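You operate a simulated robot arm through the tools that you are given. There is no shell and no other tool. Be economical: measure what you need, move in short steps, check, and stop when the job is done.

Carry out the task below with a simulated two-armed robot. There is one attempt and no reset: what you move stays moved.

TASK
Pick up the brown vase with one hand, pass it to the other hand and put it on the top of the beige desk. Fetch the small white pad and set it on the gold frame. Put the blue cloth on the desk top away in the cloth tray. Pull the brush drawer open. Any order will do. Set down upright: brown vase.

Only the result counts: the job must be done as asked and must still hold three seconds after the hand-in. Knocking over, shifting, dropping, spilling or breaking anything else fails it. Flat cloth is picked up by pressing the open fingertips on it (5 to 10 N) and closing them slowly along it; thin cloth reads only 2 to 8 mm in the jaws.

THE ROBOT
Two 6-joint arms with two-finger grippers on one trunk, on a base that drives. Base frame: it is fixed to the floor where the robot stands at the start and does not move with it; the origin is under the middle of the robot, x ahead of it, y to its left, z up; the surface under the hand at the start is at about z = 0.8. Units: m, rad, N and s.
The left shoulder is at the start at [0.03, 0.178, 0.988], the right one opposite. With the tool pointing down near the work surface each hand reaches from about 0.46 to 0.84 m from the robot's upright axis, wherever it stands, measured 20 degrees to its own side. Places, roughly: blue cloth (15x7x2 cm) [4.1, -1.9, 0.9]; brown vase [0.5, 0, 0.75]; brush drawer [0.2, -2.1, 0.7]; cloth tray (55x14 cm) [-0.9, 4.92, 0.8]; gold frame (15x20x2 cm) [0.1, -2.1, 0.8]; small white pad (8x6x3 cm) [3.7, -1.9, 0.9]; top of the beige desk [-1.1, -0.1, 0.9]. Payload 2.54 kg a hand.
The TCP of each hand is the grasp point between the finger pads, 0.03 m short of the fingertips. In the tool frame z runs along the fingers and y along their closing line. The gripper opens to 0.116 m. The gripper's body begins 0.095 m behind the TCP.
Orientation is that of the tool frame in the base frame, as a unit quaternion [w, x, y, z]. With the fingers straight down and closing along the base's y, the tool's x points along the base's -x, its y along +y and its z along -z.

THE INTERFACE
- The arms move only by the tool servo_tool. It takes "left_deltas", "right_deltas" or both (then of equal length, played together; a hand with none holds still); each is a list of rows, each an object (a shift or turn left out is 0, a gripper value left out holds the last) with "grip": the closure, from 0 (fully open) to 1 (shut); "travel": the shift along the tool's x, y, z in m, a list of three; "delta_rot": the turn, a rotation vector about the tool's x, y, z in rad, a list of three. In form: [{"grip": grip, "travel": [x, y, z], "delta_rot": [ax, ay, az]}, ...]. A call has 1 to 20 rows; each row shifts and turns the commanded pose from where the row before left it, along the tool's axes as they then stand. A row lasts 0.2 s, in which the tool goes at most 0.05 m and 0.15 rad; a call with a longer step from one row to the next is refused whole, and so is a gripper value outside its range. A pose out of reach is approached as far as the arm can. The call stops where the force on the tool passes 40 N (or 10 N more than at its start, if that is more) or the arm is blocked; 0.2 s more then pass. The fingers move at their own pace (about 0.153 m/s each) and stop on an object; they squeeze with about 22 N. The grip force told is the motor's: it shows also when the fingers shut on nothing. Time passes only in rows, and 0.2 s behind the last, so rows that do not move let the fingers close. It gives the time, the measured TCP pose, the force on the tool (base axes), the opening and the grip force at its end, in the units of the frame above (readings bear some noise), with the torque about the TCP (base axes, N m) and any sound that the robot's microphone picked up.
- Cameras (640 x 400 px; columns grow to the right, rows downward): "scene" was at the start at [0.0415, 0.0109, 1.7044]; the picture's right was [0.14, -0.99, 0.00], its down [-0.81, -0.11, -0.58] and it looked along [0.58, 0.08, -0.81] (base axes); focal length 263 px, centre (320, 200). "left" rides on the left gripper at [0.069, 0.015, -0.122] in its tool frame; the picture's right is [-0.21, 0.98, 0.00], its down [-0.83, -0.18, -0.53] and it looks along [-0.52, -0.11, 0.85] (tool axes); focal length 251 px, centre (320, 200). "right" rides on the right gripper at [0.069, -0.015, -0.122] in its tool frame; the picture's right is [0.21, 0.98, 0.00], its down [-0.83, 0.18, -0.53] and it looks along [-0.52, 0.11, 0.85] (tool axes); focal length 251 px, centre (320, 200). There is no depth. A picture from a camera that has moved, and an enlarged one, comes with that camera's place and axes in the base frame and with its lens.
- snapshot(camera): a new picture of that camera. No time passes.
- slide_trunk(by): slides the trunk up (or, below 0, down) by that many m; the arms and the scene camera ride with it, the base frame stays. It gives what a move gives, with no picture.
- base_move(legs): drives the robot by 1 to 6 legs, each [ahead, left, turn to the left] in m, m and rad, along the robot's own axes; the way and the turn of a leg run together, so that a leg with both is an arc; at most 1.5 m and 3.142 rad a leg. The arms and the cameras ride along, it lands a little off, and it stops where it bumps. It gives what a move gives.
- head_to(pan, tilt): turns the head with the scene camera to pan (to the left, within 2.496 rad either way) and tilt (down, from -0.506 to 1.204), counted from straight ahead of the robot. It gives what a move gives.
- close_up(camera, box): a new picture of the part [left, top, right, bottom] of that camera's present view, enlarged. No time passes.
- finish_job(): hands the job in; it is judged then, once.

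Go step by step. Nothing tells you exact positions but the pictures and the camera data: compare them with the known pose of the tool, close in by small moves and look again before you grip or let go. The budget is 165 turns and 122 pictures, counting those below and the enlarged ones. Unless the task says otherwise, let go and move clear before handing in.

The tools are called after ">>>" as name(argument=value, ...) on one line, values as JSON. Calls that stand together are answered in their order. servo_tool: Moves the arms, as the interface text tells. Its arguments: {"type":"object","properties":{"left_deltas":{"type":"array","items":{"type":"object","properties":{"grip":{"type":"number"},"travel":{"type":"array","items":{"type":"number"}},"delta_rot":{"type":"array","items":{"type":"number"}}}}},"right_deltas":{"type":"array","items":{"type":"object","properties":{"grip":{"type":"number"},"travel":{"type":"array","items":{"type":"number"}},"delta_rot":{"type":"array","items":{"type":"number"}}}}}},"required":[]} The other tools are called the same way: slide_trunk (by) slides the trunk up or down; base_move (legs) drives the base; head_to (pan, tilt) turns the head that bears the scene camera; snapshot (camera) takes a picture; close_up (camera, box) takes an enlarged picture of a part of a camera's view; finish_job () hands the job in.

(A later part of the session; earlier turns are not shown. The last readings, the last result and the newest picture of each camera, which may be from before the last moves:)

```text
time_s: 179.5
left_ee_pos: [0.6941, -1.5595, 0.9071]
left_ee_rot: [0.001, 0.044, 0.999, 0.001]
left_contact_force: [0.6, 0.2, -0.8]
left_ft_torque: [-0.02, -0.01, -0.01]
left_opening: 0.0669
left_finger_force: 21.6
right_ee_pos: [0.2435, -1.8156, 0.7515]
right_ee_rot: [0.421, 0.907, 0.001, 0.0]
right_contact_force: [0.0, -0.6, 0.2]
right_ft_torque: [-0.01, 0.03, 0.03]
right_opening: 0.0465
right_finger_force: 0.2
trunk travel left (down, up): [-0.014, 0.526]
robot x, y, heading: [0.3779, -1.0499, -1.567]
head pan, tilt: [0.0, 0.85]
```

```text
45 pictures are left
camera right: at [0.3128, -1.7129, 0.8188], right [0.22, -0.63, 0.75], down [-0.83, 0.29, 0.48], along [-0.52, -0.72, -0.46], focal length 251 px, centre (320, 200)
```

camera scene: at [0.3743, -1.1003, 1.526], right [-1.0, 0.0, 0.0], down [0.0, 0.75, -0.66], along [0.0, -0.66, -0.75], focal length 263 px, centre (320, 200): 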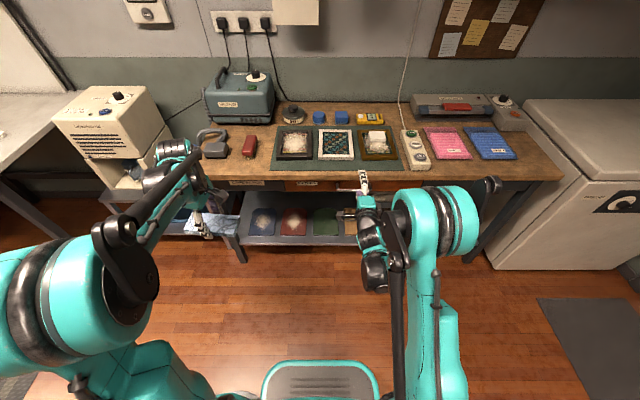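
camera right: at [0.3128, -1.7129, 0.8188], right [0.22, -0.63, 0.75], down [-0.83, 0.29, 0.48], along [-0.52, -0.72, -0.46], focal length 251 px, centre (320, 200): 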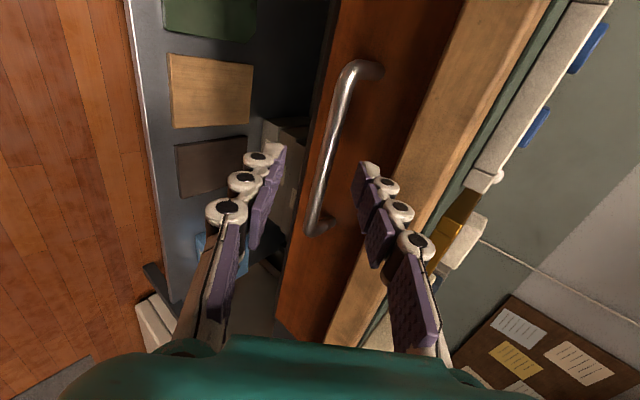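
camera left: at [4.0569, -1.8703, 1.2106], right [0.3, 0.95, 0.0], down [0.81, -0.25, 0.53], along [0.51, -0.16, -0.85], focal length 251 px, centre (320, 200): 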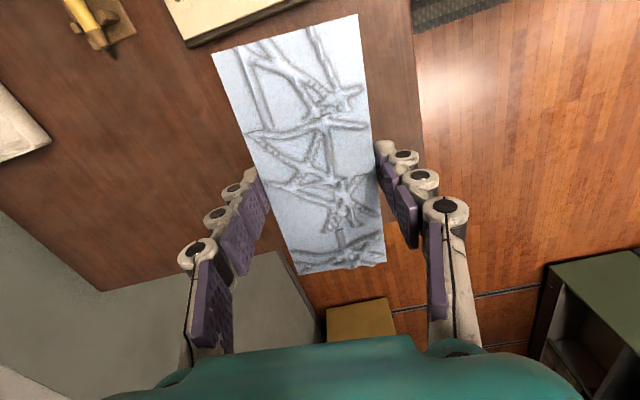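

The bar looks to be right at the fingertips; I advance another 1 cm and close.

>>> servo_tool(right_deltas=[{"travel": [0, 0, 0.006]}, {"travel": [0, 0, 0.006]}, {"grip": 0.75}, {"grip": 0.9}, {"grip": 1}, {"grip": 1}])

>>> snapshot(camera="right")

```text
time_s: 180.9
left_ee_pos: [0.694, -1.5587, 0.9073]
left_ee_rot: [0.001, 0.044, 0.999, 0.001]
left_contact_force: [-0.2, -0.7, -0.6]
left_ft_torque: [0.02, -0.02, -0.03]
left_opening: 0.0669
left_finger_force: 22.2
right_ee_pos: [0.2442, -1.8243, 0.7452]
right_ee_rot: [0.422, 0.907, 0.002, 0.0]
right_contact_force: [-0.7, 0.2, 0.6]
right_ft_torque: [0.01, 0.0, -0.02]
right_opening: 0.0
right_finger_force: 21.8
trunk travel left (down, up): [-0.014, 0.526]
robot x, y, heading: [0.3765, -1.049, -1.569]
head pan, tilt: [0.0, 0.85]
```

```text
44 pictures are left
camera right: at [0.3129, -1.7218, 0.8116], right [0.22, -0.63, 0.75], down [-0.83, 0.29, 0.48], along [-0.52, -0.72, -0.46], focal length 251 px, centre (320, 200)
```

right: 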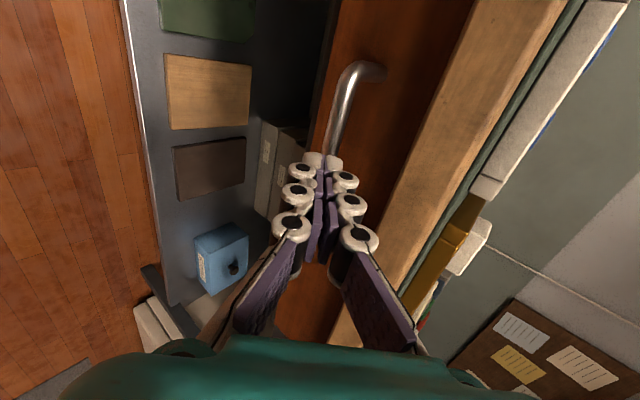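

The jaws shut just in front of the bar. Re-triangulating puts it at y ≈ -1.86, z ≈ 0.72, i.e. 4.4 cm ahead of the TCP; I reopen, advance 2.4 cm and close again.

>>> servo_tool(right_deltas=[{"grip": 0.6}, {"grip": 0.6}, {"grip": 0.6}, {"travel": [0, 0.002, 0.008]}, {"travel": [0, 0.001, 0.008]}, {"travel": [0, 0, 0.008]}, {}])

>>> snapshot(camera="right")

```text
time_s: 182.5
left_ee_pos: [0.6933, -1.5594, 0.9081]
left_ee_rot: [0.001, 0.044, 0.999, 0.0]
left_contact_force: [-0.1, 0.2, -1.3]
left_ft_torque: [0.04, 0.01, -0.03]
left_opening: 0.0673
left_finger_force: 21.8
right_ee_pos: [0.244, -1.8444, 0.7324]
right_ee_rot: [0.422, 0.907, 0.001, 0.0]
right_contact_force: [1.0, -0.1, -0.8]
right_ft_torque: [-0.02, -0.02, -0.02]
right_opening: 0.0464
right_finger_force: 0.0
trunk travel left (down, up): [-0.014, 0.526]
robot x, y, heading: [0.3778, -1.0505, -1.566]
head pan, tilt: [0.0, 0.85]
```

```text
43 pictures are left
camera right: at [0.3132, -1.742, 0.799], right [0.22, -0.63, 0.75], down [-0.83, 0.29, 0.48], along [-0.52, -0.72, -0.46], focal length 251 px, centre (320, 200)
```

right: 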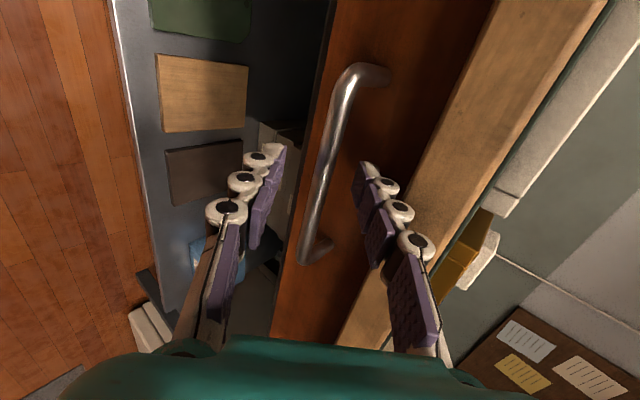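

The bar is between the jaws; I close.

>>> servo_tool(right_deltas=[{"grip": 0.7}, {"grip": 0.8}, {"grip": 0.9}, {"grip": 1}, {"grip": 1}])

>>> snapshot(camera="right")

```text
time_s: 183.7
left_ee_pos: [0.6939, -1.558, 0.9084]
left_ee_rot: [0.001, 0.044, 0.999, -0.001]
left_contact_force: [0.3, -0.1, -0.5]
left_ft_torque: [-0.01, 0.03, -0.03]
left_opening: 0.0672
left_finger_force: 21.6
right_ee_pos: [0.2445, -1.8444, 0.7335]
right_ee_rot: [0.423, 0.906, 0.001, -0.001]
right_contact_force: [-1.0, -6.9, 16.3]
right_ft_torque: [-0.37, 0.11, 0.14]
right_opening: 0.0111
right_finger_force: 38.2
trunk travel left (down, up): [-0.014, 0.526]
robot x, y, heading: [0.3767, -1.0523, -1.57]
head pan, tilt: [0.0, 0.85]
```

```text
42 pictures are left
camera right: at [0.3132, -1.7416, 0.8002], right [0.22, -0.63, 0.75], down [-0.83, 0.29, 0.48], along [-0.52, -0.72, -0.46], focal length 251 px, centre (320, 200)
```

right: 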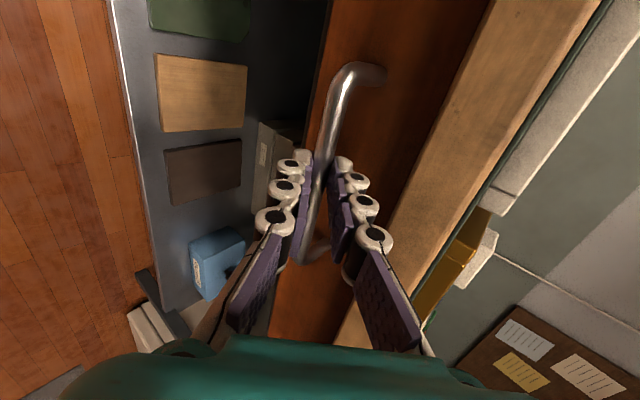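

The bar is gripped (11 mm). I pull by backing the base 10 cm and check.

>>> base_move(legs=[[-0.1, 0, 0]])

>>> snapshot(camera="right")

```text
time_s: 184.5
left_ee_pos: [0.6929, -1.5537, 0.9087]
left_ee_rot: [0.001, 0.045, 0.999, 0.0]
left_contact_force: [0.0, -0.3, -0.5]
left_ft_torque: [-0.01, -0.01, 0.03]
left_opening: 0.0671
left_finger_force: 21.8
right_ee_pos: [0.245, -1.8404, 0.7331]
right_ee_rot: [0.424, 0.905, 0.002, -0.001]
right_contact_force: [-0.4, -4.6, -3.4]
right_ft_torque: [0.02, 0.0, 0.22]
right_opening: 0.0108
right_finger_force: 38.7
trunk travel left (down, up): [-0.014, 0.526]
robot x, y, heading: [0.3762, -1.0477, -1.568]
head pan, tilt: [0.0, 0.85]
stopped in leg 1: the force on the tool passed its limit at 42 N (the readings are from after the stop); the commanded pose is now the measured one
```

```text
41 pictures are left
camera right: at [0.3131, -1.7376, 0.7998], right [0.22, -0.62, 0.75], down [-0.83, 0.29, 0.48], along [-0.52, -0.72, -0.45], focal length 251 px, centre (320, 200)
```

right: 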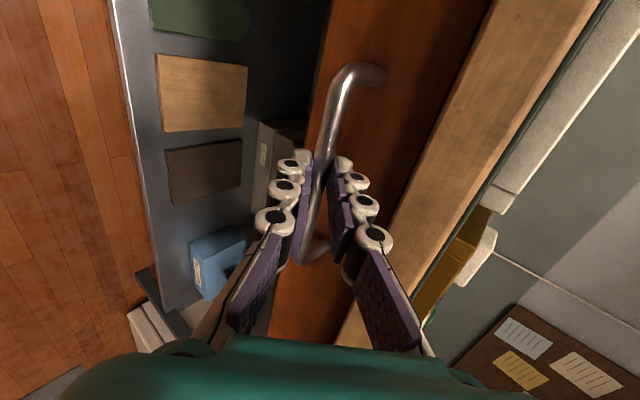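

Backing the base was too jerky. I pull with the arm in small steps instead.

>>> servo_tool(right_deltas=[{"travel": [0, -0.0026, -0.003]}, {"travel": [0, -0.0026, -0.003]}, {"travel": [0, -0.0026, -0.003]}, {"travel": [0, -0.0026, -0.003]}, {"travel": [0, -0.0026, -0.003]}, {"travel": [0, -0.0026, -0.003]}])

```text
time_s: 185.9
left_ee_pos: [0.6947, -1.554, 0.9083]
left_ee_rot: [0.001, 0.044, 0.999, 0.001]
left_contact_force: [0.2, 0.5, -0.6]
left_ft_torque: [0.02, 0.01, -0.02]
left_opening: 0.0673
left_finger_force: 21.5
right_ee_pos: [0.2441, -1.8154, 0.7343]
right_ee_rot: [0.424, 0.906, 0.002, 0.0]
right_contact_force: [0.2, -0.9, -1.8]
right_ft_torque: [0.01, 0.03, 0.21]
right_opening: 0.0111
right_finger_force: 38.1
trunk travel left (down, up): [-0.014, 0.526]
robot x, y, heading: [0.3722, -1.0464, -1.567]
head pan, tilt: [0.0, 0.85]
```

It moves freely now. I keep pulling with the arm.

>>> servo_tool(right_deltas=[{"travel": [0, -0.0039, -0.0046]}, {"travel": [0, -0.0052, -0.0061]}, {"travel": [0, -0.0052, -0.0061]}, {"travel": [0, -0.0052, -0.0061]}, {"travel": [0, -0.0052, -0.0061]}, {"travel": [0, -0.0052, -0.0061]}, {"travel": [0, -0.0052, -0.0061]}, {"travel": [0, -0.0052, -0.0061]}, {"travel": [0, -0.0052, -0.0061]}, {"travel": [0, -0.0052, -0.0061]}, {"travel": [0, -0.0052, -0.0061]}, {"travel": [0, -0.0039, -0.0046]}])

>>> snapshot(camera="right")

```text
time_s: 188.5
left_ee_pos: [0.6932, -1.5526, 0.9093]
left_ee_rot: [0.001, 0.043, 0.999, 0.0]
left_contact_force: [0.3, -0.1, -0.6]
left_ft_torque: [0.01, 0.0, 0.01]
left_opening: 0.0671
left_finger_force: 22.0
right_ee_pos: [0.2435, -1.7221, 0.7333]
right_ee_rot: [0.426, 0.905, 0.002, 0.0]
right_contact_force: [0.7, -0.2, 11.8]
right_ft_torque: [-0.2, 0.14, 0.04]
right_opening: 0.0109
right_finger_force: 38.1
trunk travel left (down, up): [-0.014, 0.526]
robot x, y, heading: [0.3735, -1.0479, -1.564]
head pan, tilt: [0.0, 0.85]
```

```text
40 pictures are left
camera right: at [0.313, -1.6198, 0.7994], right [0.22, -0.62, 0.75], down [-0.83, 0.29, 0.48], along [-0.52, -0.73, -0.45], focal length 251 px, centre (320, 200)
```

right: 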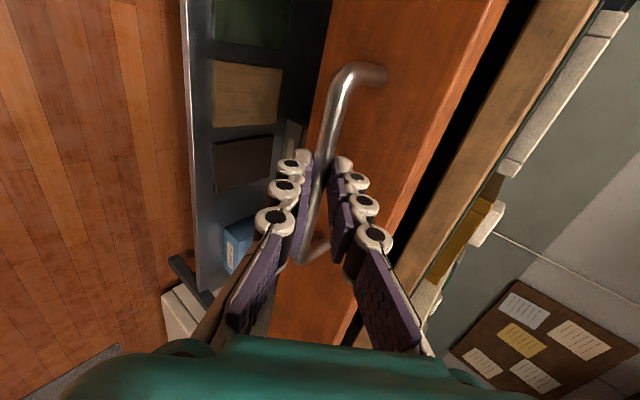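

The drawer is open about 12 cm. I pull another 8 cm to be safe.

>>> servo_tool(right_deltas=[{"travel": [0, -0.0045, -0.0061]}, {"travel": [0, -0.0052, -0.0061]}, {"travel": [0, -0.0052, -0.0061]}, {"travel": [0, -0.0052, -0.0061]}, {"travel": [0, -0.0052, -0.0061]}, {"travel": [0, -0.0052, -0.0061]}, {"travel": [0, -0.0052, -0.0061]}, {"travel": [0, -0.0052, -0.0061]}, {"travel": [0, -0.0052, -0.0061]}, {"travel": [0, -0.0052, -0.0061]}])

>>> snapshot(camera="scene")

```text
time_s: 189.8
left_ee_pos: [0.6936, -1.5546, 0.9073]
left_ee_rot: [0.001, 0.045, 0.999, 0.001]
left_contact_force: [1.0, 0.9, -1.4]
left_ft_torque: [0.03, -0.01, -0.02]
left_opening: 0.067
left_finger_force: 22.1
right_ee_pos: [0.2444, -1.687, 0.7342]
right_ee_rot: [0.415, 0.91, 0.002, 0.0]
right_contact_force: [-0.5, 1.7, -30.7]
right_ft_torque: [0.57, 0.29, -0.07]
right_opening: 0.011
right_finger_force: 38.2
right hand out of reach, approached as far as the arm can: row 5, 6
trunk travel left (down, up): [-0.014, 0.526]
robot x, y, heading: [0.3741, -1.0458, -1.569]
head pan, tilt: [0.0, 0.85]
stopped in row 6 (right hand): the force on the tool passed its limit at 46 N (the readings are from after the stop); the commanded pose is now the measured one
```

```text
39 pictures are left
camera scene: at [0.3736, -1.0959, 1.5256], right [-1.0, 0.0, 0.0], down [0.0, 0.75, -0.66], along [0.0, -0.66, -0.75], focal length 263 px, centre (320, 200)
```

scene: 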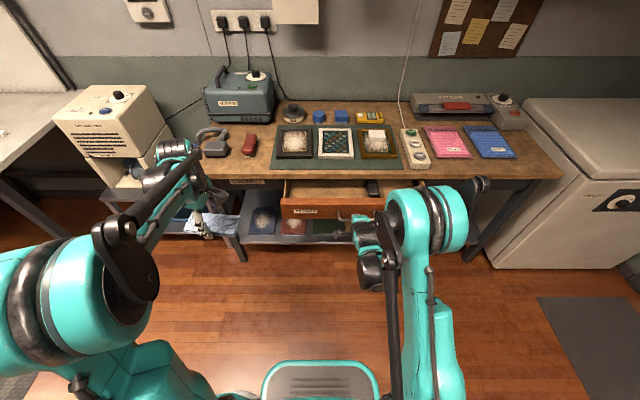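

Open about 15 cm; the arm has reached its inner limit. I try a little more with the base in a short, gentle leg.

>>> servo_tool(right_deltas=[{"travel": [0, 0.002, -0.002]}, {}])

>>> base_move(legs=[[-0.06, 0, 0]])

```text
time_s: 190.1
left_ee_pos: [0.6929, -1.5553, 0.9075]
left_ee_rot: [0.0, 0.044, 0.999, 0.001]
left_contact_force: [-0.3, -0.5, -0.6]
left_ft_torque: [-0.03, 0.03, 0.0]
left_opening: 0.0675
left_finger_force: 21.8
right_ee_pos: [0.2443, -1.6857, 0.7337]
right_ee_rot: [0.413, 0.911, 0.001, -0.001]
right_contact_force: [-0.7, 1.7, -27.1]
right_ft_torque: [0.47, 0.25, -0.06]
right_opening: 0.0109
right_finger_force: 38.6
trunk travel left (down, up): [-0.014, 0.526]
robot x, y, heading: [0.3725, -1.0453, -1.573]
head pan, tilt: [0.0, 0.85]
stopped in row 1 (right hand): the force on the tool passed its limit at 44 N (the readings are from after the stop); the commanded pose is now the measured one
```

```text
time_s: 191.2
left_ee_pos: [0.6929, -1.5015, 0.9087]
left_ee_rot: [0.001, 0.043, 0.999, 0.001]
left_contact_force: [-0.2, 0.4, -1.1]
left_ft_torque: [-0.01, -0.03, 0.02]
left_opening: 0.0671
left_finger_force: 22.2
right_ee_pos: [0.2437, -1.6314, 0.7338]
right_ee_rot: [0.411, 0.911, 0.001, -0.001]
right_contact_force: [-1.1, 1.1, -5.0]
right_ft_torque: [0.15, -0.1, 0.32]
right_opening: 0.0109
right_finger_force: 38.1
trunk travel left (down, up): [-0.014, 0.526]
robot x, y, heading: [0.3745, -0.9883, -1.566]
head pan, tilt: [0.0, 0.85]
stopped in leg 1: the force on the tool passed its limit at 42 N (the readings are from after the stop); the commanded pose is now the measured one
```

About 21 cm open. I release the bar and retreat along the tool axis.

>>> servo_tool(right_deltas=[{"grip": 0.8}, {"grip": 0.65}, {"grip": 0.65}, {"travel": [0, 0, -0.015]}, {"travel": [0, 0, -0.02]}, {"travel": [0, 0, -0.03]}, {"travel": [0, 0, -0.03]}])

>>> snapshot(camera="scene")

>>> snapshot(camera="right")

```text
time_s: 192.8
left_ee_pos: [0.6926, -1.4998, 0.9088]
left_ee_rot: [0.001, 0.044, 0.999, 0.0]
left_contact_force: [-0.3, 0.5, -0.8]
left_ft_torque: [0.01, -0.01, 0.0]
left_opening: 0.0671
left_finger_force: 22.6
right_ee_pos: [0.2439, -1.559, 0.7983]
right_ee_rot: [0.413, 0.911, 0.002, -0.001]
right_contact_force: [-0.3, 0.8, 0.4]
right_ft_torque: [-0.02, 0.0, -0.02]
right_opening: 0.0404
right_finger_force: 0.1
trunk travel left (down, up): [-0.014, 0.526]
robot x, y, heading: [0.3754, -0.9916, -1.566]
head pan, tilt: [0.0, 0.85]
```

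```text
38 pictures are left
camera scene: at [0.3741, -1.0398, 1.5261], right [-1.0, 0.0, 0.0], down [0.0, 0.75, -0.66], along [0.0, -0.66, -0.75], focal length 263 px, centre (320, 200)
```

scene: 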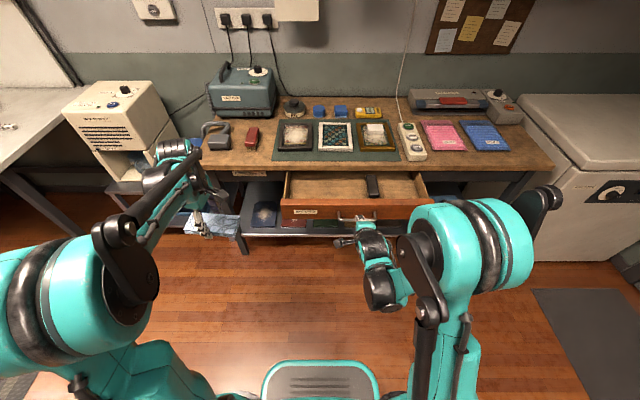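

```text
37 pictures are left
camera right: at [0.3135, -1.458, 0.8663], right [0.22, -0.64, 0.73], down [-0.82, 0.28, 0.49], along [-0.52, -0.71, -0.47], focal length 251 px, centre (320, 200)
```

right: 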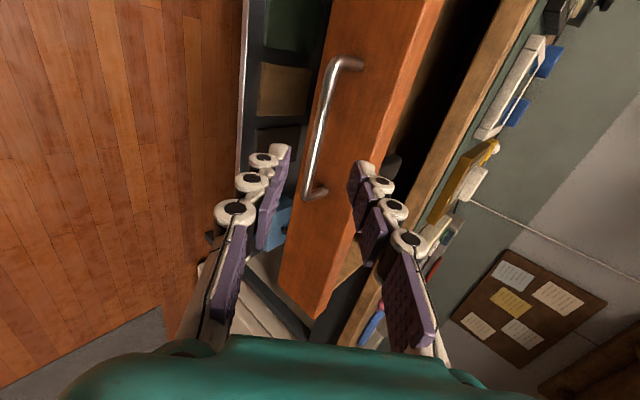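

Drawer open, pad on frame, cloth still in the left hand. I raise the trunk and drive toward the cloth tray: first to the aisle, then turn to look along +y.

>>> slide_trunk(by=0.28)

>>> base_move(legs=[[0, 0, -1.571], [0.65, 0, 0], [0, 0, -1.571], [1.4, 0, 0]])

>>> head_to(pan=0.15, tilt=0.35)

>>> snapshot(camera="scene")

```text
time_s: 195.6
left_ee_pos: [0.6938, -1.501, 1.1887]
left_ee_rot: [0.001, 0.044, 0.999, 0.0]
left_contact_force: [0.3, -0.2, -1.0]
left_ft_torque: [-0.02, 0.03, 0.01]
left_opening: 0.0669
left_finger_force: 22.0
right_ee_pos: [0.2442, -1.5608, 1.0765]
right_ee_rot: [0.413, 0.911, 0.002, -0.002]
right_contact_force: [0.1, 0.6, -0.1]
right_ft_torque: [-0.02, -0.02, 0.01]
right_opening: 0.0407
right_finger_force: 0.1
trunk travel left (down, up): [-0.294, 0.246]
robot x, y, heading: [0.3782, -0.9896, -1.563]
head pan, tilt: [0.0, 0.85]
```

```text
time_s: 197.7
left_ee_pos: [0.4069, -1.5998, 1.1871]
left_ee_rot: [0.003, 0.279, 0.96, 0.001]
left_contact_force: [-1.6, -0.1, -0.4]
left_ft_torque: [0.06, -0.11, -0.02]
left_opening: 0.0668
left_finger_force: 22.2
right_ee_pos: [-0.0187, -1.4447, 1.075]
right_ee_rot: [0.4, 0.886, -0.215, -0.098]
right_contact_force: [-0.8, 0.0, -0.5]
right_ft_torque: [0.0, -0.08, 0.03]
right_opening: 0.0408
right_finger_force: 0.1
trunk travel left (down, up): [-0.294, 0.246]
robot x, y, heading: [0.3621, -0.9983, -2.051]
head pan, tilt: [0.0, 0.85]
stopped in leg 1: the robot was blocked; the commanded pose is now the measured one
```

```text
time_s: 198.6
left_ee_pos: [0.4108, -1.5973, 1.1876]
left_ee_rot: [0.0, 0.278, 0.96, 0.0]
left_contact_force: [-0.1, 0.0, -1.3]
left_ft_torque: [0.01, -0.01, 0.01]
left_opening: 0.0672
left_finger_force: 22.1
right_ee_pos: [-0.0148, -1.4443, 1.077]
right_ee_rot: [0.4, 0.885, -0.215, -0.1]
right_contact_force: [-0.4, -0.3, -0.9]
right_ft_torque: [-0.03, -0.02, 0.01]
right_opening: 0.0408
right_finger_force: 0.0
trunk travel left (down, up): [-0.294, 0.246]
robot x, y, heading: [0.3625, -0.9991, -2.046]
head pan, tilt: [0.15, 0.351]
```

```text
36 pictures are left
camera scene: at [0.3441, -1.062, 1.8496], right [-0.95, 0.32, 0.0], down [0.11, 0.33, -0.94], along [-0.3, -0.89, -0.34], focal length 263 px, centre (320, 200)
```

scene: 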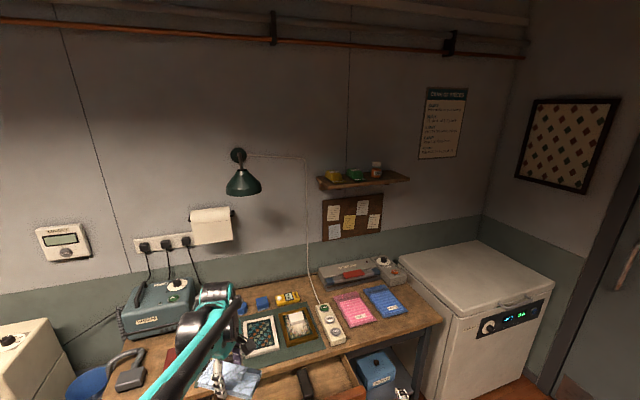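

The base bumped something on the turn, most likely the worktable behind. I step away from it sideways before turning.

>>> base_move(legs=[[0.107, 0.055, 0], [0.3, -0.58, 0], [0, 0, -1.33], [0, 0, -1.33]])

>>> head_to(pan=-0.4, tilt=0.6)

>>> snapshot(camera="scene")

```text
time_s: 209.6
left_ee_pos: [-0.61, -0.6166, 1.189]
left_ee_rot: [0.0, 0.999, -0.041, -0.002]
left_contact_force: [-0.5, -0.6, -0.3]
left_ft_torque: [-0.02, 0.02, 0.0]
left_opening: 0.0668
left_finger_force: 21.9
right_ee_pos: [-0.1615, -0.5556, 1.0776]
right_ee_rot: [0.001, -0.003, 0.911, 0.412]
right_contact_force: [0.1, -0.5, -0.4]
right_ft_torque: [0.01, -0.01, 0.0]
right_opening: 0.0407
right_finger_force: 0.1
trunk travel left (down, up): [-0.294, 0.246]
robot x, y, heading: [-0.2907, -1.1215, 1.578]
head pan, tilt: [0.15, 0.351]
```

```text
time_s: 210.6
left_ee_pos: [-0.6104, -0.6176, 1.188]
left_ee_rot: [0.001, 0.999, -0.041, -0.002]
left_contact_force: [0.5, 0.2, -0.8]
left_ft_torque: [0.03, 0.05, 0.02]
left_opening: 0.0672
left_finger_force: 22.2
right_ee_pos: [-0.1614, -0.5556, 1.0769]
right_ee_rot: [0.0, -0.003, 0.911, 0.413]
right_contact_force: [-0.6, -0.2, -0.4]
right_ft_torque: [0.01, 0.01, 0.02]
right_opening: 0.0405
right_finger_force: 0.1
trunk travel left (down, up): [-0.294, 0.246]
robot x, y, heading: [-0.2916, -1.1233, 1.578]
head pan, tilt: [-0.4, 0.6]
```

```text
35 pictures are left
camera scene: at [-0.2556, -1.0701, 1.827], right [0.92, -0.38, 0.0], down [-0.22, -0.52, -0.83], along [0.32, 0.76, -0.56], focal length 263 px, centre (320, 200)
```

scene: 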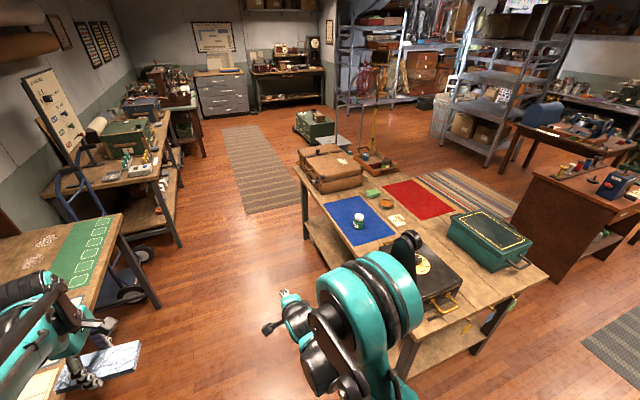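

The worktable is undisturbed. I drive up the aisle and look toward the far corner where the cloth tray should be.

>>> base_move(legs=[[1.4, 0, 0], [1.4, 0, 0], [0.0, -0.35, 0], [1.2, 0, 0]])

>>> head_to(pan=0.6, tilt=0.5)

>>> snapshot(camera="scene")

```text
time_s: 231.8
left_ee_pos: [-0.2895, 3.3995, 1.187]
left_ee_rot: [0.001, 0.999, -0.039, 0.0]
left_contact_force: [0.1, 0.3, -0.9]
left_ft_torque: [0.0, 0.0, 0.0]
left_opening: 0.0671
left_finger_force: 21.8
right_ee_pos: [0.1583, 3.4614, 1.0765]
right_ee_rot: [0.0, -0.005, 0.911, 0.412]
right_contact_force: [-0.7, -0.3, 0.1]
right_ft_torque: [0.01, 0.0, 0.02]
right_opening: 0.0407
right_finger_force: 0.0
trunk travel left (down, up): [-0.294, 0.246]
robot x, y, heading: [0.0353, 2.8949, 1.581]
head pan, tilt: [-0.4, 0.6]
```

```text
time_s: 233.0
left_ee_pos: [-0.2896, 3.3992, 1.1875]
left_ee_rot: [0.0, 0.999, -0.04, -0.001]
left_contact_force: [0.7, 0.4, -0.1]
left_ft_torque: [0.01, -0.01, -0.03]
left_opening: 0.067
left_finger_force: 22.3
right_ee_pos: [0.1585, 3.4603, 1.0779]
right_ee_rot: [-0.001, -0.005, 0.911, 0.412]
right_contact_force: [0.8, 0.1, 0.1]
right_ft_torque: [-0.01, 0.0, 0.0]
right_opening: 0.0403
right_finger_force: 0.2
trunk travel left (down, up): [-0.294, 0.246]
robot x, y, heading: [0.0336, 2.8938, 1.581]
head pan, tilt: [0.6, 0.499]
```

```text
34 pictures are left
camera scene: at [-0.0196, 2.9391, 1.836], right [0.82, 0.57, 0.0], down [0.27, -0.39, -0.88], along [-0.5, 0.72, -0.48], focal length 263 px, centre (320, 200)
```

scene: 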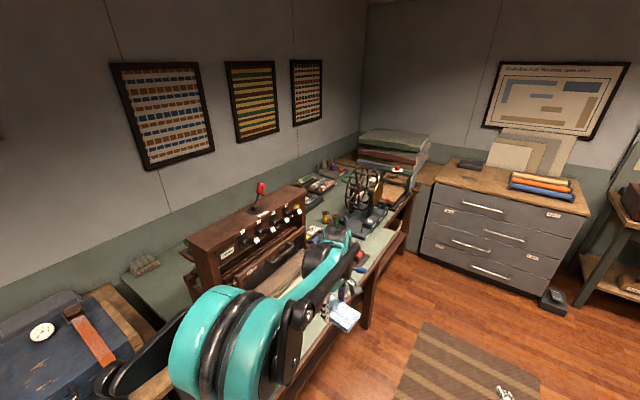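

I zoom in on the bench's far end, where the tray should be.

>>> close_up(camera="scene", box=[280, 120, 440, 220])

```text
4.00 times, centred on (360, 170) of scene
camera zoom: at [-0.0196, 2.9391, 1.836], right [0.82, 0.57, 0.0], down [0.27, -0.39, -0.88], along [-0.5, 0.72, -0.48], focal length 1051 px, centre (160, 320)
```

zoom: 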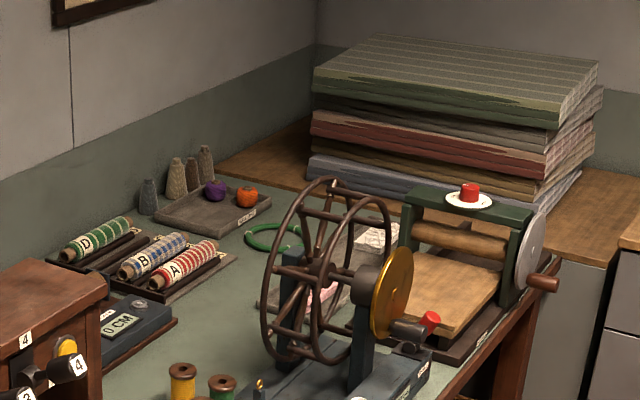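

The tray appears to run along y from about 4.64 to 5.2 at x ≈ -0.9, behind a spinning wheel and a press. I drive round to face it from a distance.

>>> base_move(legs=[[0, -0.2, 0], [1.2, 0, 0], [0, 0, 1.56], [0, -0.7, 0]])

>>> head_to(pan=0, tilt=0.65)

>>> snapshot(camera="scene")

```text
time_s: 247.5
left_ee_pos: [-0.289, 4.4652, 1.1881]
left_ee_rot: [0.001, 0.739, 0.673, 0.0]
left_contact_force: [-0.3, 0.2, -0.2]
left_ft_torque: [-0.02, 0.01, 0.02]
left_opening: 0.067
left_finger_force: 21.6
right_ee_pos: [-0.3455, 4.9146, 1.0774]
right_ee_rot: [-0.289, -0.642, 0.646, 0.294]
right_contact_force: [0.6, 0.9, 0.0]
right_ft_torque: [0.0, -0.01, -0.03]
right_opening: 0.0406
right_finger_force: 0.1
trunk travel left (down, up): [-0.294, 0.246]
robot x, y, heading: [0.2192, 4.7778, 3.138]
head pan, tilt: [0.6, 0.499]
```

```text
time_s: 248.5
left_ee_pos: [-0.2894, 4.4665, 1.1881]
left_ee_rot: [0.001, 0.739, 0.673, 0.0]
left_contact_force: [1.0, 0.5, -0.5]
left_ft_torque: [0.05, -0.01, -0.02]
left_opening: 0.0672
left_finger_force: 22.1
right_ee_pos: [-0.3447, 4.9156, 1.0764]
right_ee_rot: [-0.289, -0.643, 0.646, 0.293]
right_contact_force: [0.6, -0.9, 0.6]
right_ft_torque: [-0.01, -0.01, -0.02]
right_opening: 0.0407
right_finger_force: 0.1
trunk travel left (down, up): [-0.294, 0.246]
robot x, y, heading: [0.2209, 4.7791, 3.14]
head pan, tilt: [0.0, 0.649]
```

```text
32 pictures are left
camera scene: at [0.1627, 4.7817, 1.8227], right [0.01, 1.0, 0.0], down [0.6, 0.0, -0.8], along [-0.8, 0.0, -0.6], focal length 263 px, centre (320, 200)
```

scene: 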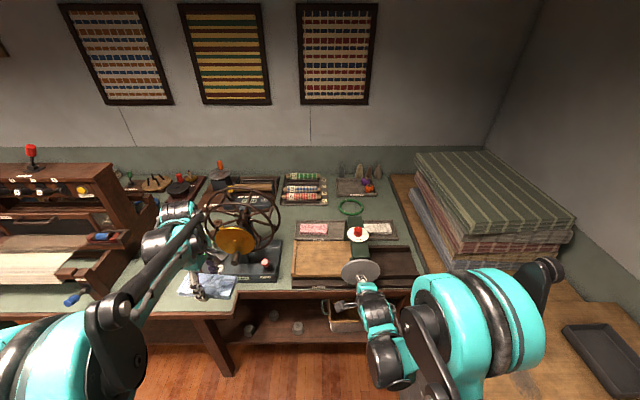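

I zoom in on the tray behind the press.

>>> close_up(camera="scene", box=[270, 170, 430, 270])

```text
4.00 times, centred on (350, 220) of scene
camera zoom: at [0.1627, 4.7817, 1.8227], right [0.01, 1.0, 0.0], down [0.6, 0.0, -0.8], along [-0.8, 0.0, -0.6], focal length 1051 px, centre (200, 120)
```

zoom: 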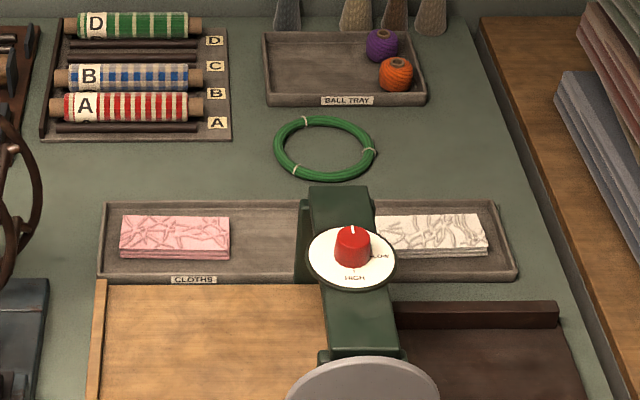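

It's the CLOTHS tray: pink cloth left, white cloth right, and an empty middle at about (-0.89, 4.92), right behind the press's post. I raise the trunk, fold the right hand, centre the left hand and align it, then step sideways.

>>> slide_trunk(by=0.1)

>>> servo_tool(right_deltas=[{"delta_rot": [0.142, 0, 0]}, {"delta_rot": [0.142, 0, 0]}, {"delta_rot": [0.142, 0, 0]}, {"delta_rot": [0.142, 0, 0]}, {"delta_rot": [0.142, 0, 0]}, {"delta_rot": [0.142, 0, 0]}, {"travel": [-0.03, -0.03, 0]}, {"travel": [-0.03, -0.03, 0]}, {"travel": [-0.03, -0.03, 0]}])

>>> servo_tool(left_deltas=[{"delta_rot": [0, 0, -0.0925]}, {"travel": [0.0425, 0, 0]}, {"travel": [0.0425, 0, 0]}, {"travel": [0.0425, 0, 0]}, {"travel": [0.0425, 0, 0]}, {"travel": [0.0425, 0, 0]}, {"travel": [0.0425, 0, 0]}])

>>> base_move(legs=[[0, -0.2, 0]])

>>> snapshot(camera="scene")

```text
time_s: 249.8
left_ee_pos: [-0.2893, 4.4653, 1.2878]
left_ee_rot: [0.001, 0.739, 0.673, 0.0]
left_contact_force: [-0.7, -0.8, -1.0]
left_ft_torque: [-0.03, -0.01, 0.03]
left_opening: 0.0671
left_finger_force: 22.0
right_ee_pos: [-0.345, 4.915, 1.1765]
right_ee_rot: [-0.289, -0.642, 0.646, 0.295]
right_contact_force: [0.0, -0.2, 1.8]
right_ft_torque: [-0.02, 0.0, -0.01]
right_opening: 0.0403
right_finger_force: 0.0
trunk travel left (down, up): [-0.394, 0.146]
robot x, y, heading: [0.2209, 4.7826, 3.131]
head pan, tilt: [0.0, 0.649]
```

```text
time_s: 251.8
left_ee_pos: [-0.288, 4.4663, 1.2886]
left_ee_rot: [0.002, 0.739, 0.673, -0.001]
left_contact_force: [0.0, 0.3, -1.1]
left_ft_torque: [0.01, 0.02, 0.02]
left_opening: 0.0668
left_finger_force: 21.7
right_ee_pos: [-0.2543, 5.0056, 1.1781]
right_ee_rot: [0.002, -0.705, 0.709, 0.001]
right_contact_force: [-0.4, -0.8, 0.8]
right_ft_torque: [-0.02, 0.02, 0.0]
right_opening: 0.0404
right_finger_force: 0.0
trunk travel left (down, up): [-0.394, 0.146]
robot x, y, heading: [0.2219, 4.7804, 3.139]
head pan, tilt: [0.0, 0.649]
```

```text
time_s: 253.4
left_ee_pos: [-0.288, 4.723, 1.2873]
left_ee_rot: [0.002, 0.708, 0.706, -0.001]
left_contact_force: [-0.5, 0.3, -0.7]
left_ft_torque: [-0.04, -0.02, 0.0]
left_opening: 0.067
left_finger_force: 22.5
right_ee_pos: [-0.2545, 5.0072, 1.1757]
right_ee_rot: [0.001, -0.704, 0.71, 0.0]
right_contact_force: [0.1, 1.0, 0.4]
right_ft_torque: [0.0, 0.01, 0.0]
right_opening: 0.0406
right_finger_force: 0.0
trunk travel left (down, up): [-0.394, 0.146]
robot x, y, heading: [0.2218, 4.7783, 3.136]
head pan, tilt: [0.0, 0.649]
```

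```text
time_s: 254.8
left_ee_pos: [-0.2865, 4.8658, 1.2889]
left_ee_rot: [0.003, 0.705, 0.709, -0.002]
left_contact_force: [-0.8, 1.4, -0.3]
left_ft_torque: [-0.13, -0.01, -0.01]
left_opening: 0.0669
left_finger_force: 22.3
right_ee_pos: [-0.2533, 5.1489, 1.1759]
right_ee_rot: [-0.001, 0.708, -0.707, 0.002]
right_contact_force: [0.3, 0.9, 0.8]
right_ft_torque: [-0.16, 0.02, 0.0]
right_opening: 0.0404
right_finger_force: 0.0
trunk travel left (down, up): [-0.394, 0.146]
robot x, y, heading: [0.2237, 4.9251, -3.138]
head pan, tilt: [0.0, 0.649]
stopped in leg 1: the robot was blocked; the commanded pose is now the measured one
```

```text
30 pictures are left
camera scene: at [0.165, 4.9342, 1.9226], right [0.0, 1.0, -0.01], down [0.6, 0.0, -0.8], along [-0.8, 0.0, -0.6], focal length 263 px, centre (320, 200)
```

scene: 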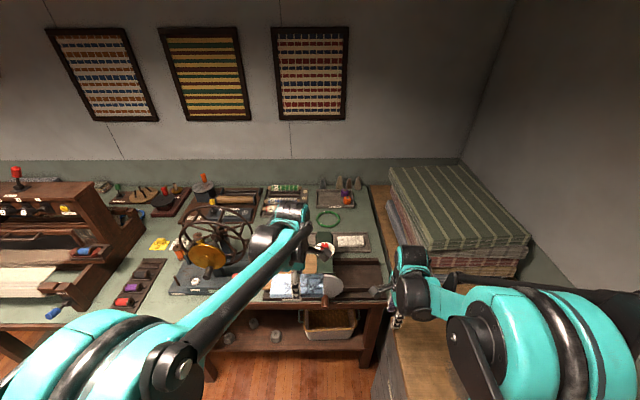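

The sideways step was blocked after 14 cm. I look to the right to see what was touched.

>>> head_to(pan=-1.3, tilt=0.8)

>>> snapshot(camera="scene")

```text
time_s: 256.3
left_ee_pos: [-0.2867, 4.8586, 1.2862]
left_ee_rot: [0.002, 0.704, 0.71, -0.001]
left_contact_force: [-0.1, -0.5, 0.3]
left_ft_torque: [-0.04, -0.02, -0.02]
left_opening: 0.0673
left_finger_force: 22.0
right_ee_pos: [-0.2548, 5.1438, 1.1785]
right_ee_rot: [0.002, -0.707, 0.707, 0.001]
right_contact_force: [1.2, 0.0, 0.1]
right_ft_torque: [-0.02, 0.0, 0.0]
right_opening: 0.0407
right_finger_force: 0.1
trunk travel left (down, up): [-0.394, 0.146]
robot x, y, heading: [0.2247, 4.9251, -3.144]
head pan, tilt: [-1.3, 0.799]
```

```text
29 pictures are left
camera scene: at [0.2301, 5.0018, 1.91], right [0.96, 0.27, 0.0], down [0.19, -0.69, -0.7], along [-0.19, 0.67, -0.72], focal length 263 px, centre (320, 200)
```

scene: 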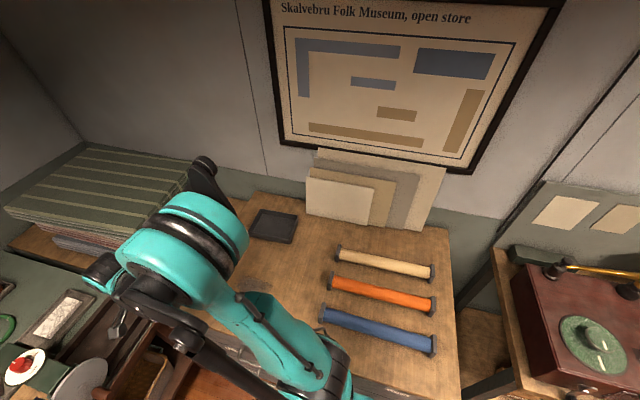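

It was only the base against the drawer cabinet; nothing on it moved. I step back 4 cm and drive forward to the bench, with hands well above the press.

>>> base_move(legs=[[0, 0.04, 0], [0.2, 0, 0], [0.16, 0, 0]])

>>> head_to(pan=0, tilt=0.85)

>>> snapshot(camera="scene")

>>> snapshot(camera="left")

```text
time_s: 259.4
left_ee_pos: [-0.6464, 4.8167, 1.2874]
left_ee_rot: [0.001, 0.704, 0.71, -0.002]
left_contact_force: [-1.0, -0.2, -1.1]
left_ft_torque: [0.01, 0.0, -0.01]
left_opening: 0.0668
left_finger_force: 21.9
right_ee_pos: [-0.6134, 5.1018, 1.1783]
right_ee_rot: [-0.002, 0.708, -0.707, -0.001]
right_contact_force: [0.3, 0.8, 0.1]
right_ft_torque: [0.02, -0.03, 0.0]
right_opening: 0.0404
right_finger_force: 0.1
trunk travel left (down, up): [-0.394, 0.146]
robot x, y, heading: [-0.1361, 4.8816, -3.141]
head pan, tilt: [-1.3, 0.799]
```

```text
time_s: 260.8
left_ee_pos: [-0.6465, 4.8175, 1.2869]
left_ee_rot: [0.001, 0.705, 0.709, -0.001]
left_contact_force: [-0.2, -0.5, -0.7]
left_ft_torque: [0.0, 0.03, 0.01]
left_opening: 0.0674
left_finger_force: 21.4
right_ee_pos: [-0.6135, 5.1013, 1.1787]
right_ee_rot: [-0.003, 0.708, -0.706, -0.001]
right_contact_force: [0.4, 0.1, -0.3]
right_ft_torque: [0.0, 0.0, -0.01]
right_opening: 0.0406
right_finger_force: 0.1
trunk travel left (down, up): [-0.394, 0.146]
robot x, y, heading: [-0.1369, 4.8832, -3.142]
head pan, tilt: [0.0, 0.85]
```

```text
28 pictures are left
camera scene: at [-0.1862, 4.8826, 1.906], right [0.0, 1.0, 0.0], down [0.75, 0.0, -0.66], along [-0.66, 0.0, -0.75], focal length 263 px, centre (320, 200)
```

scene: 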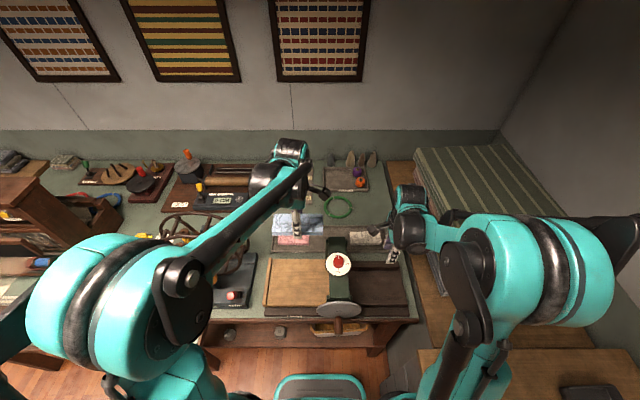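

```text
27 pictures are left
camera left: at [-0.6314, 4.887, 1.4089], right [0.98, -0.21, 0.0], down [-0.18, -0.83, 0.54], along [-0.11, -0.52, -0.84], focal length 251 px, centre (320, 200)
```

left: 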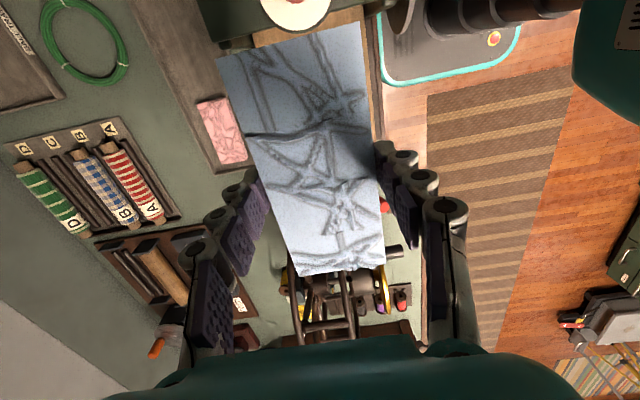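

I move the cloth over the empty middle of the tray, still high.

>>> servo_tool(left_deltas=[{"travel": [0.0171, -0.0403, 0]}, {"travel": [0.0171, -0.0403, 0]}, {"travel": [0.0171, -0.0403, 0]}, {"travel": [0.0171, -0.0403, 0]}, {"travel": [0.0171, -0.0403, 0]}, {"travel": [0.0171, -0.0403, 0]}])

>>> close_up(camera="scene", box=[240, 170, 432, 290])

>>> snapshot(camera="left")

```text
time_s: 262.2
left_ee_pos: [-0.8899, 4.9201, 1.2854]
left_ee_rot: [0.003, 0.704, 0.71, 0.0]
left_contact_force: [-1.6, 0.1, -1.3]
left_ft_torque: [0.0, -0.07, 0.03]
left_opening: 0.0674
left_finger_force: 21.7
right_ee_pos: [-0.617, 5.1031, 1.1751]
right_ee_rot: [-0.002, 0.708, -0.706, 0.001]
right_contact_force: [0.0, 0.5, -0.9]
right_ft_torque: [-0.01, -0.08, 0.01]
right_opening: 0.0405
right_finger_force: 0.1
trunk travel left (down, up): [-0.394, 0.146]
robot x, y, heading: [-0.1394, 4.8854, -3.136]
head pan, tilt: [0.0, 0.85]
```

```text
3.33 times, centred on (336, 230) of scene
camera zoom: at [-0.191, 4.8837, 1.9058], right [0.0, 1.0, 0.0], down [0.75, 0.0, -0.66], along [-0.66, 0.0, -0.75], focal length 876 px, centre (267, 100)
```

zoom: 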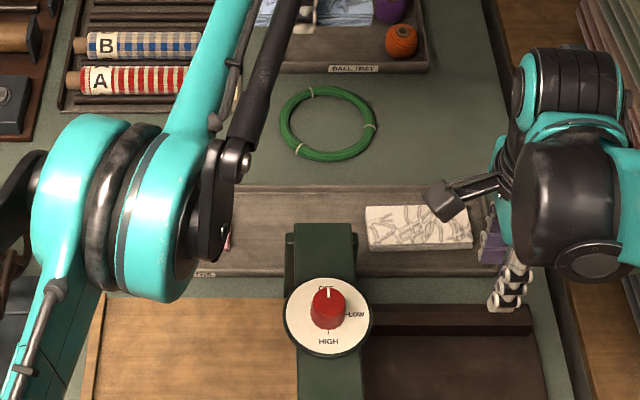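

```text
25 pictures are left
camera left: at [-0.8758, 4.9889, 1.4065], right [0.98, -0.21, 0.0], down [-0.18, -0.83, 0.54], along [-0.11, -0.53, -0.84], focal length 251 px, centre (320, 200)
```

left: 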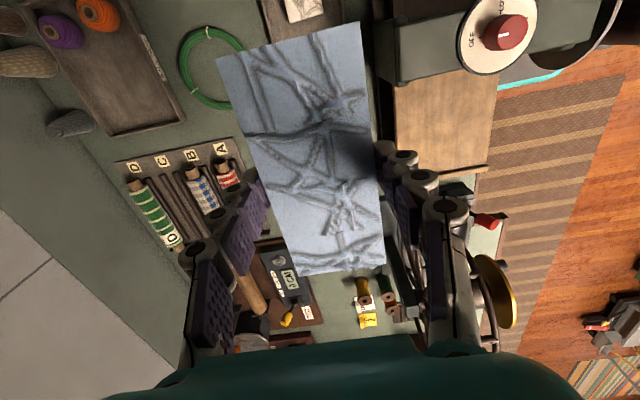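

Tray middle gap is y 4.823–5.027, centre x ≈ -0.887; the press post ends at x ≈ -0.77, leaving room. I lower the cloth to about 7 cm above the tray and check.

>>> servo_tool(left_deltas=[{"travel": [0.004, 0.002, 0.045]}, {"travel": [0, 0, 0.045]}, {"travel": [0, 0, 0.045]}, {"travel": [0, 0, 0.045]}, {"travel": [0, 0, 0.045]}, {"travel": [0, 0, 0.045]}, {"travel": [0, 0, 0.045]}, {"travel": [0, 0, 0.035]}])

>>> close_up(camera="scene", box=[240, 170, 432, 290])

>>> snapshot(camera="left")

```text
time_s: 264.0
left_ee_pos: [-0.8577, 4.9128, 0.9569]
left_ee_rot: [0.0, 0.704, 0.71, -0.001]
left_contact_force: [0.1, -0.8, -0.8]
left_ft_torque: [0.01, 0.01, 0.03]
left_opening: 0.0673
left_finger_force: 22.2
left hand out of reach, approached as far as the arm can: row 7, 8
right_ee_pos: [-0.615, 5.1027, 1.1782]
right_ee_rot: [-0.002, 0.708, -0.706, -0.001]
right_contact_force: [0.0, 0.5, -0.1]
right_ft_torque: [0.03, -0.01, 0.02]
right_opening: 0.0407
right_finger_force: 0.1
trunk travel left (down, up): [-0.394, 0.146]
robot x, y, heading: [-0.1353, 4.8826, -3.14]
head pan, tilt: [0.0, 0.85]
```

```text
3.33 times, centred on (336, 230) of scene
camera zoom: at [-0.1866, 4.8825, 1.906], right [0.0, 1.0, 0.0], down [0.75, 0.0, -0.66], along [-0.66, 0.0, -0.75], focal length 876 px, centre (267, 100)
```

zoom: 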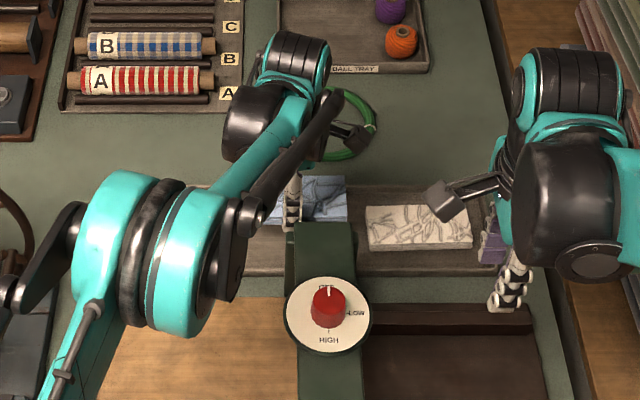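

```text
23 pictures are left
camera left: at [-0.8421, 4.9821, 1.0766], right [0.98, -0.21, 0.0], down [-0.17, -0.83, 0.54], along [-0.11, -0.52, -0.84], focal length 251 px, centre (320, 200)
```

left: 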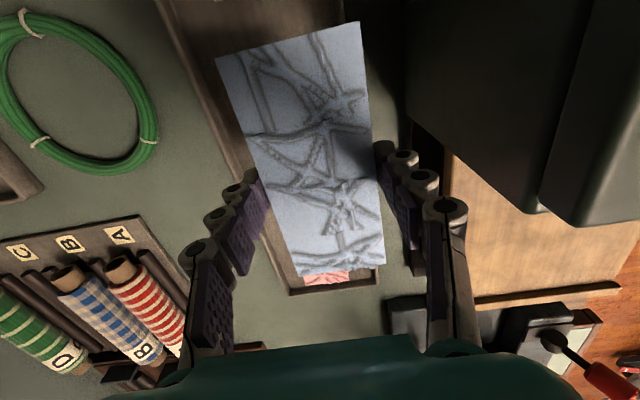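

The arm is at its reach limit, 3 cm short in x. I drive forward 4 cm and lower the trunk a little, then recheck.

>>> base_move(legs=[[0.04, 0, 0]])

>>> slide_trunk(by=-0.05)

>>> snapshot(camera="left")

>>> close_up(camera="scene", box=[240, 170, 432, 290])

```text
time_s: 264.9
left_ee_pos: [-0.8962, 4.9139, 0.9553]
left_ee_rot: [0.0, 0.705, 0.71, -0.001]
left_contact_force: [0.1, -0.1, -0.2]
left_ft_torque: [0.01, 0.02, -0.01]
left_opening: 0.067
left_finger_force: 22.0
right_ee_pos: [-0.6522, 5.1009, 1.1775]
right_ee_rot: [-0.002, 0.707, -0.707, 0.0]
right_contact_force: [0.1, 0.8, -0.3]
right_ft_torque: [0.01, 0.02, 0.0]
right_opening: 0.0405
right_finger_force: 0.0
trunk travel left (down, up): [-0.394, 0.146]
robot x, y, heading: [-0.1742, 4.8805, -3.139]
head pan, tilt: [0.0, 0.85]
```

```text
time_s: 265.8
left_ee_pos: [-0.8963, 4.9129, 0.9069]
left_ee_rot: [0.0, 0.705, 0.709, -0.002]
left_contact_force: [0.2, -0.2, -0.3]
left_ft_torque: [0.02, 0.05, 0.0]
left_opening: 0.0673
left_finger_force: 21.9
right_ee_pos: [-0.6522, 5.1015, 1.1287]
right_ee_rot: [-0.002, 0.708, -0.706, 0.0]
right_contact_force: [-0.2, -0.5, 0.5]
right_ft_torque: [0.02, -0.01, 0.02]
right_opening: 0.0404
right_finger_force: 0.1
trunk travel left (down, up): [-0.344, 0.196]
robot x, y, heading: [-0.1739, 4.8788, -3.144]
head pan, tilt: [0.0, 0.85]
```

```text
22 pictures are left
camera left: at [-0.8803, 4.9825, 1.0277], right [0.98, -0.21, 0.0], down [-0.17, -0.83, 0.54], along [-0.11, -0.52, -0.84], focal length 251 px, centre (320, 200)
```

left: 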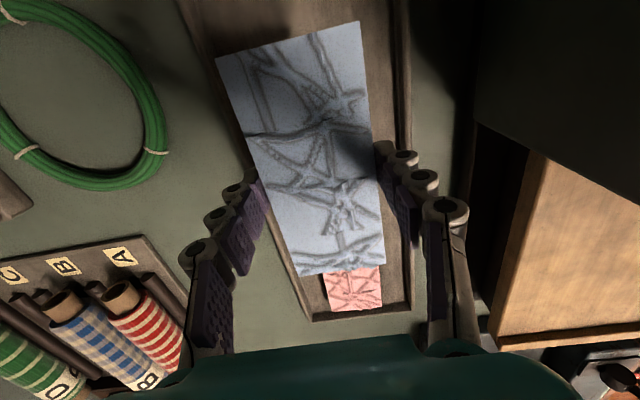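

```text
3.33 times, centred on (336, 230) of scene
camera zoom: at [-0.2241, 4.8824, 1.8562], right [0.0, 1.0, 0.0], down [0.75, 0.0, -0.66], along [-0.66, 0.0, -0.75], focal length 876 px, centre (267, 100)
```

zoom: 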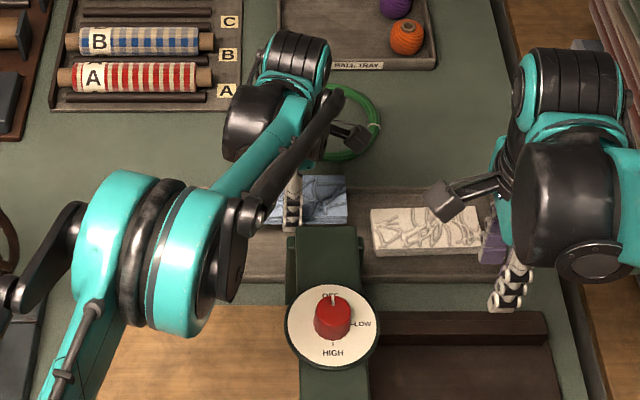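

Good alignment over the empty middle. I correct 1 cm and lower further.

>>> servo_tool(left_deltas=[{"travel": [0.011, 0.007, 0]}, {"travel": [0, 0, 0.012]}, {"travel": [0, 0, 0.01]}])

>>> snapshot(camera="left")

```text
time_s: 266.6
left_ee_pos: [-0.8817, 4.9215, 0.8899]
left_ee_rot: [-0.002, 0.705, 0.709, -0.002]
left_contact_force: [0.4, -0.4, -1.3]
left_ft_torque: [-0.01, -0.02, -0.01]
left_opening: 0.0667
left_finger_force: 21.9
left hand out of reach, approached as far as the arm can: row 2, 3
right_ee_pos: [-0.6535, 5.1027, 1.1279]
right_ee_rot: [-0.001, 0.707, -0.707, 0.0]
right_contact_force: [0.2, 0.2, 0.4]
right_ft_torque: [-0.01, 0.0, -0.04]
right_opening: 0.0405
right_finger_force: 0.0
trunk travel left (down, up): [-0.344, 0.196]
robot x, y, heading: [-0.1767, 4.8825, -3.142]
head pan, tilt: [0.0, 0.85]
```

```text
20 pictures are left
camera left: at [-0.8662, 4.9917, 1.0108], right [0.98, -0.21, 0.0], down [-0.17, -0.83, 0.54], along [-0.11, -0.52, -0.84], focal length 251 px, centre (320, 200)
```

left: 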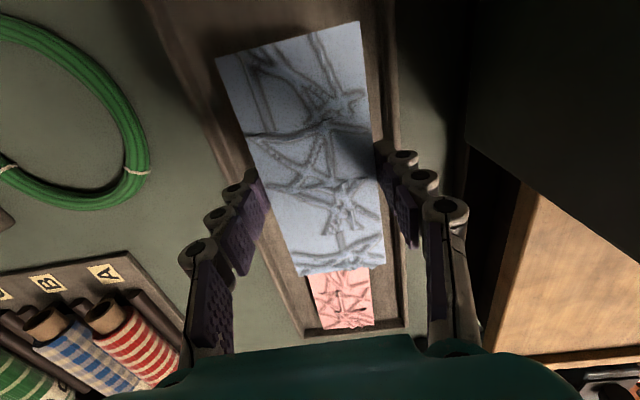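

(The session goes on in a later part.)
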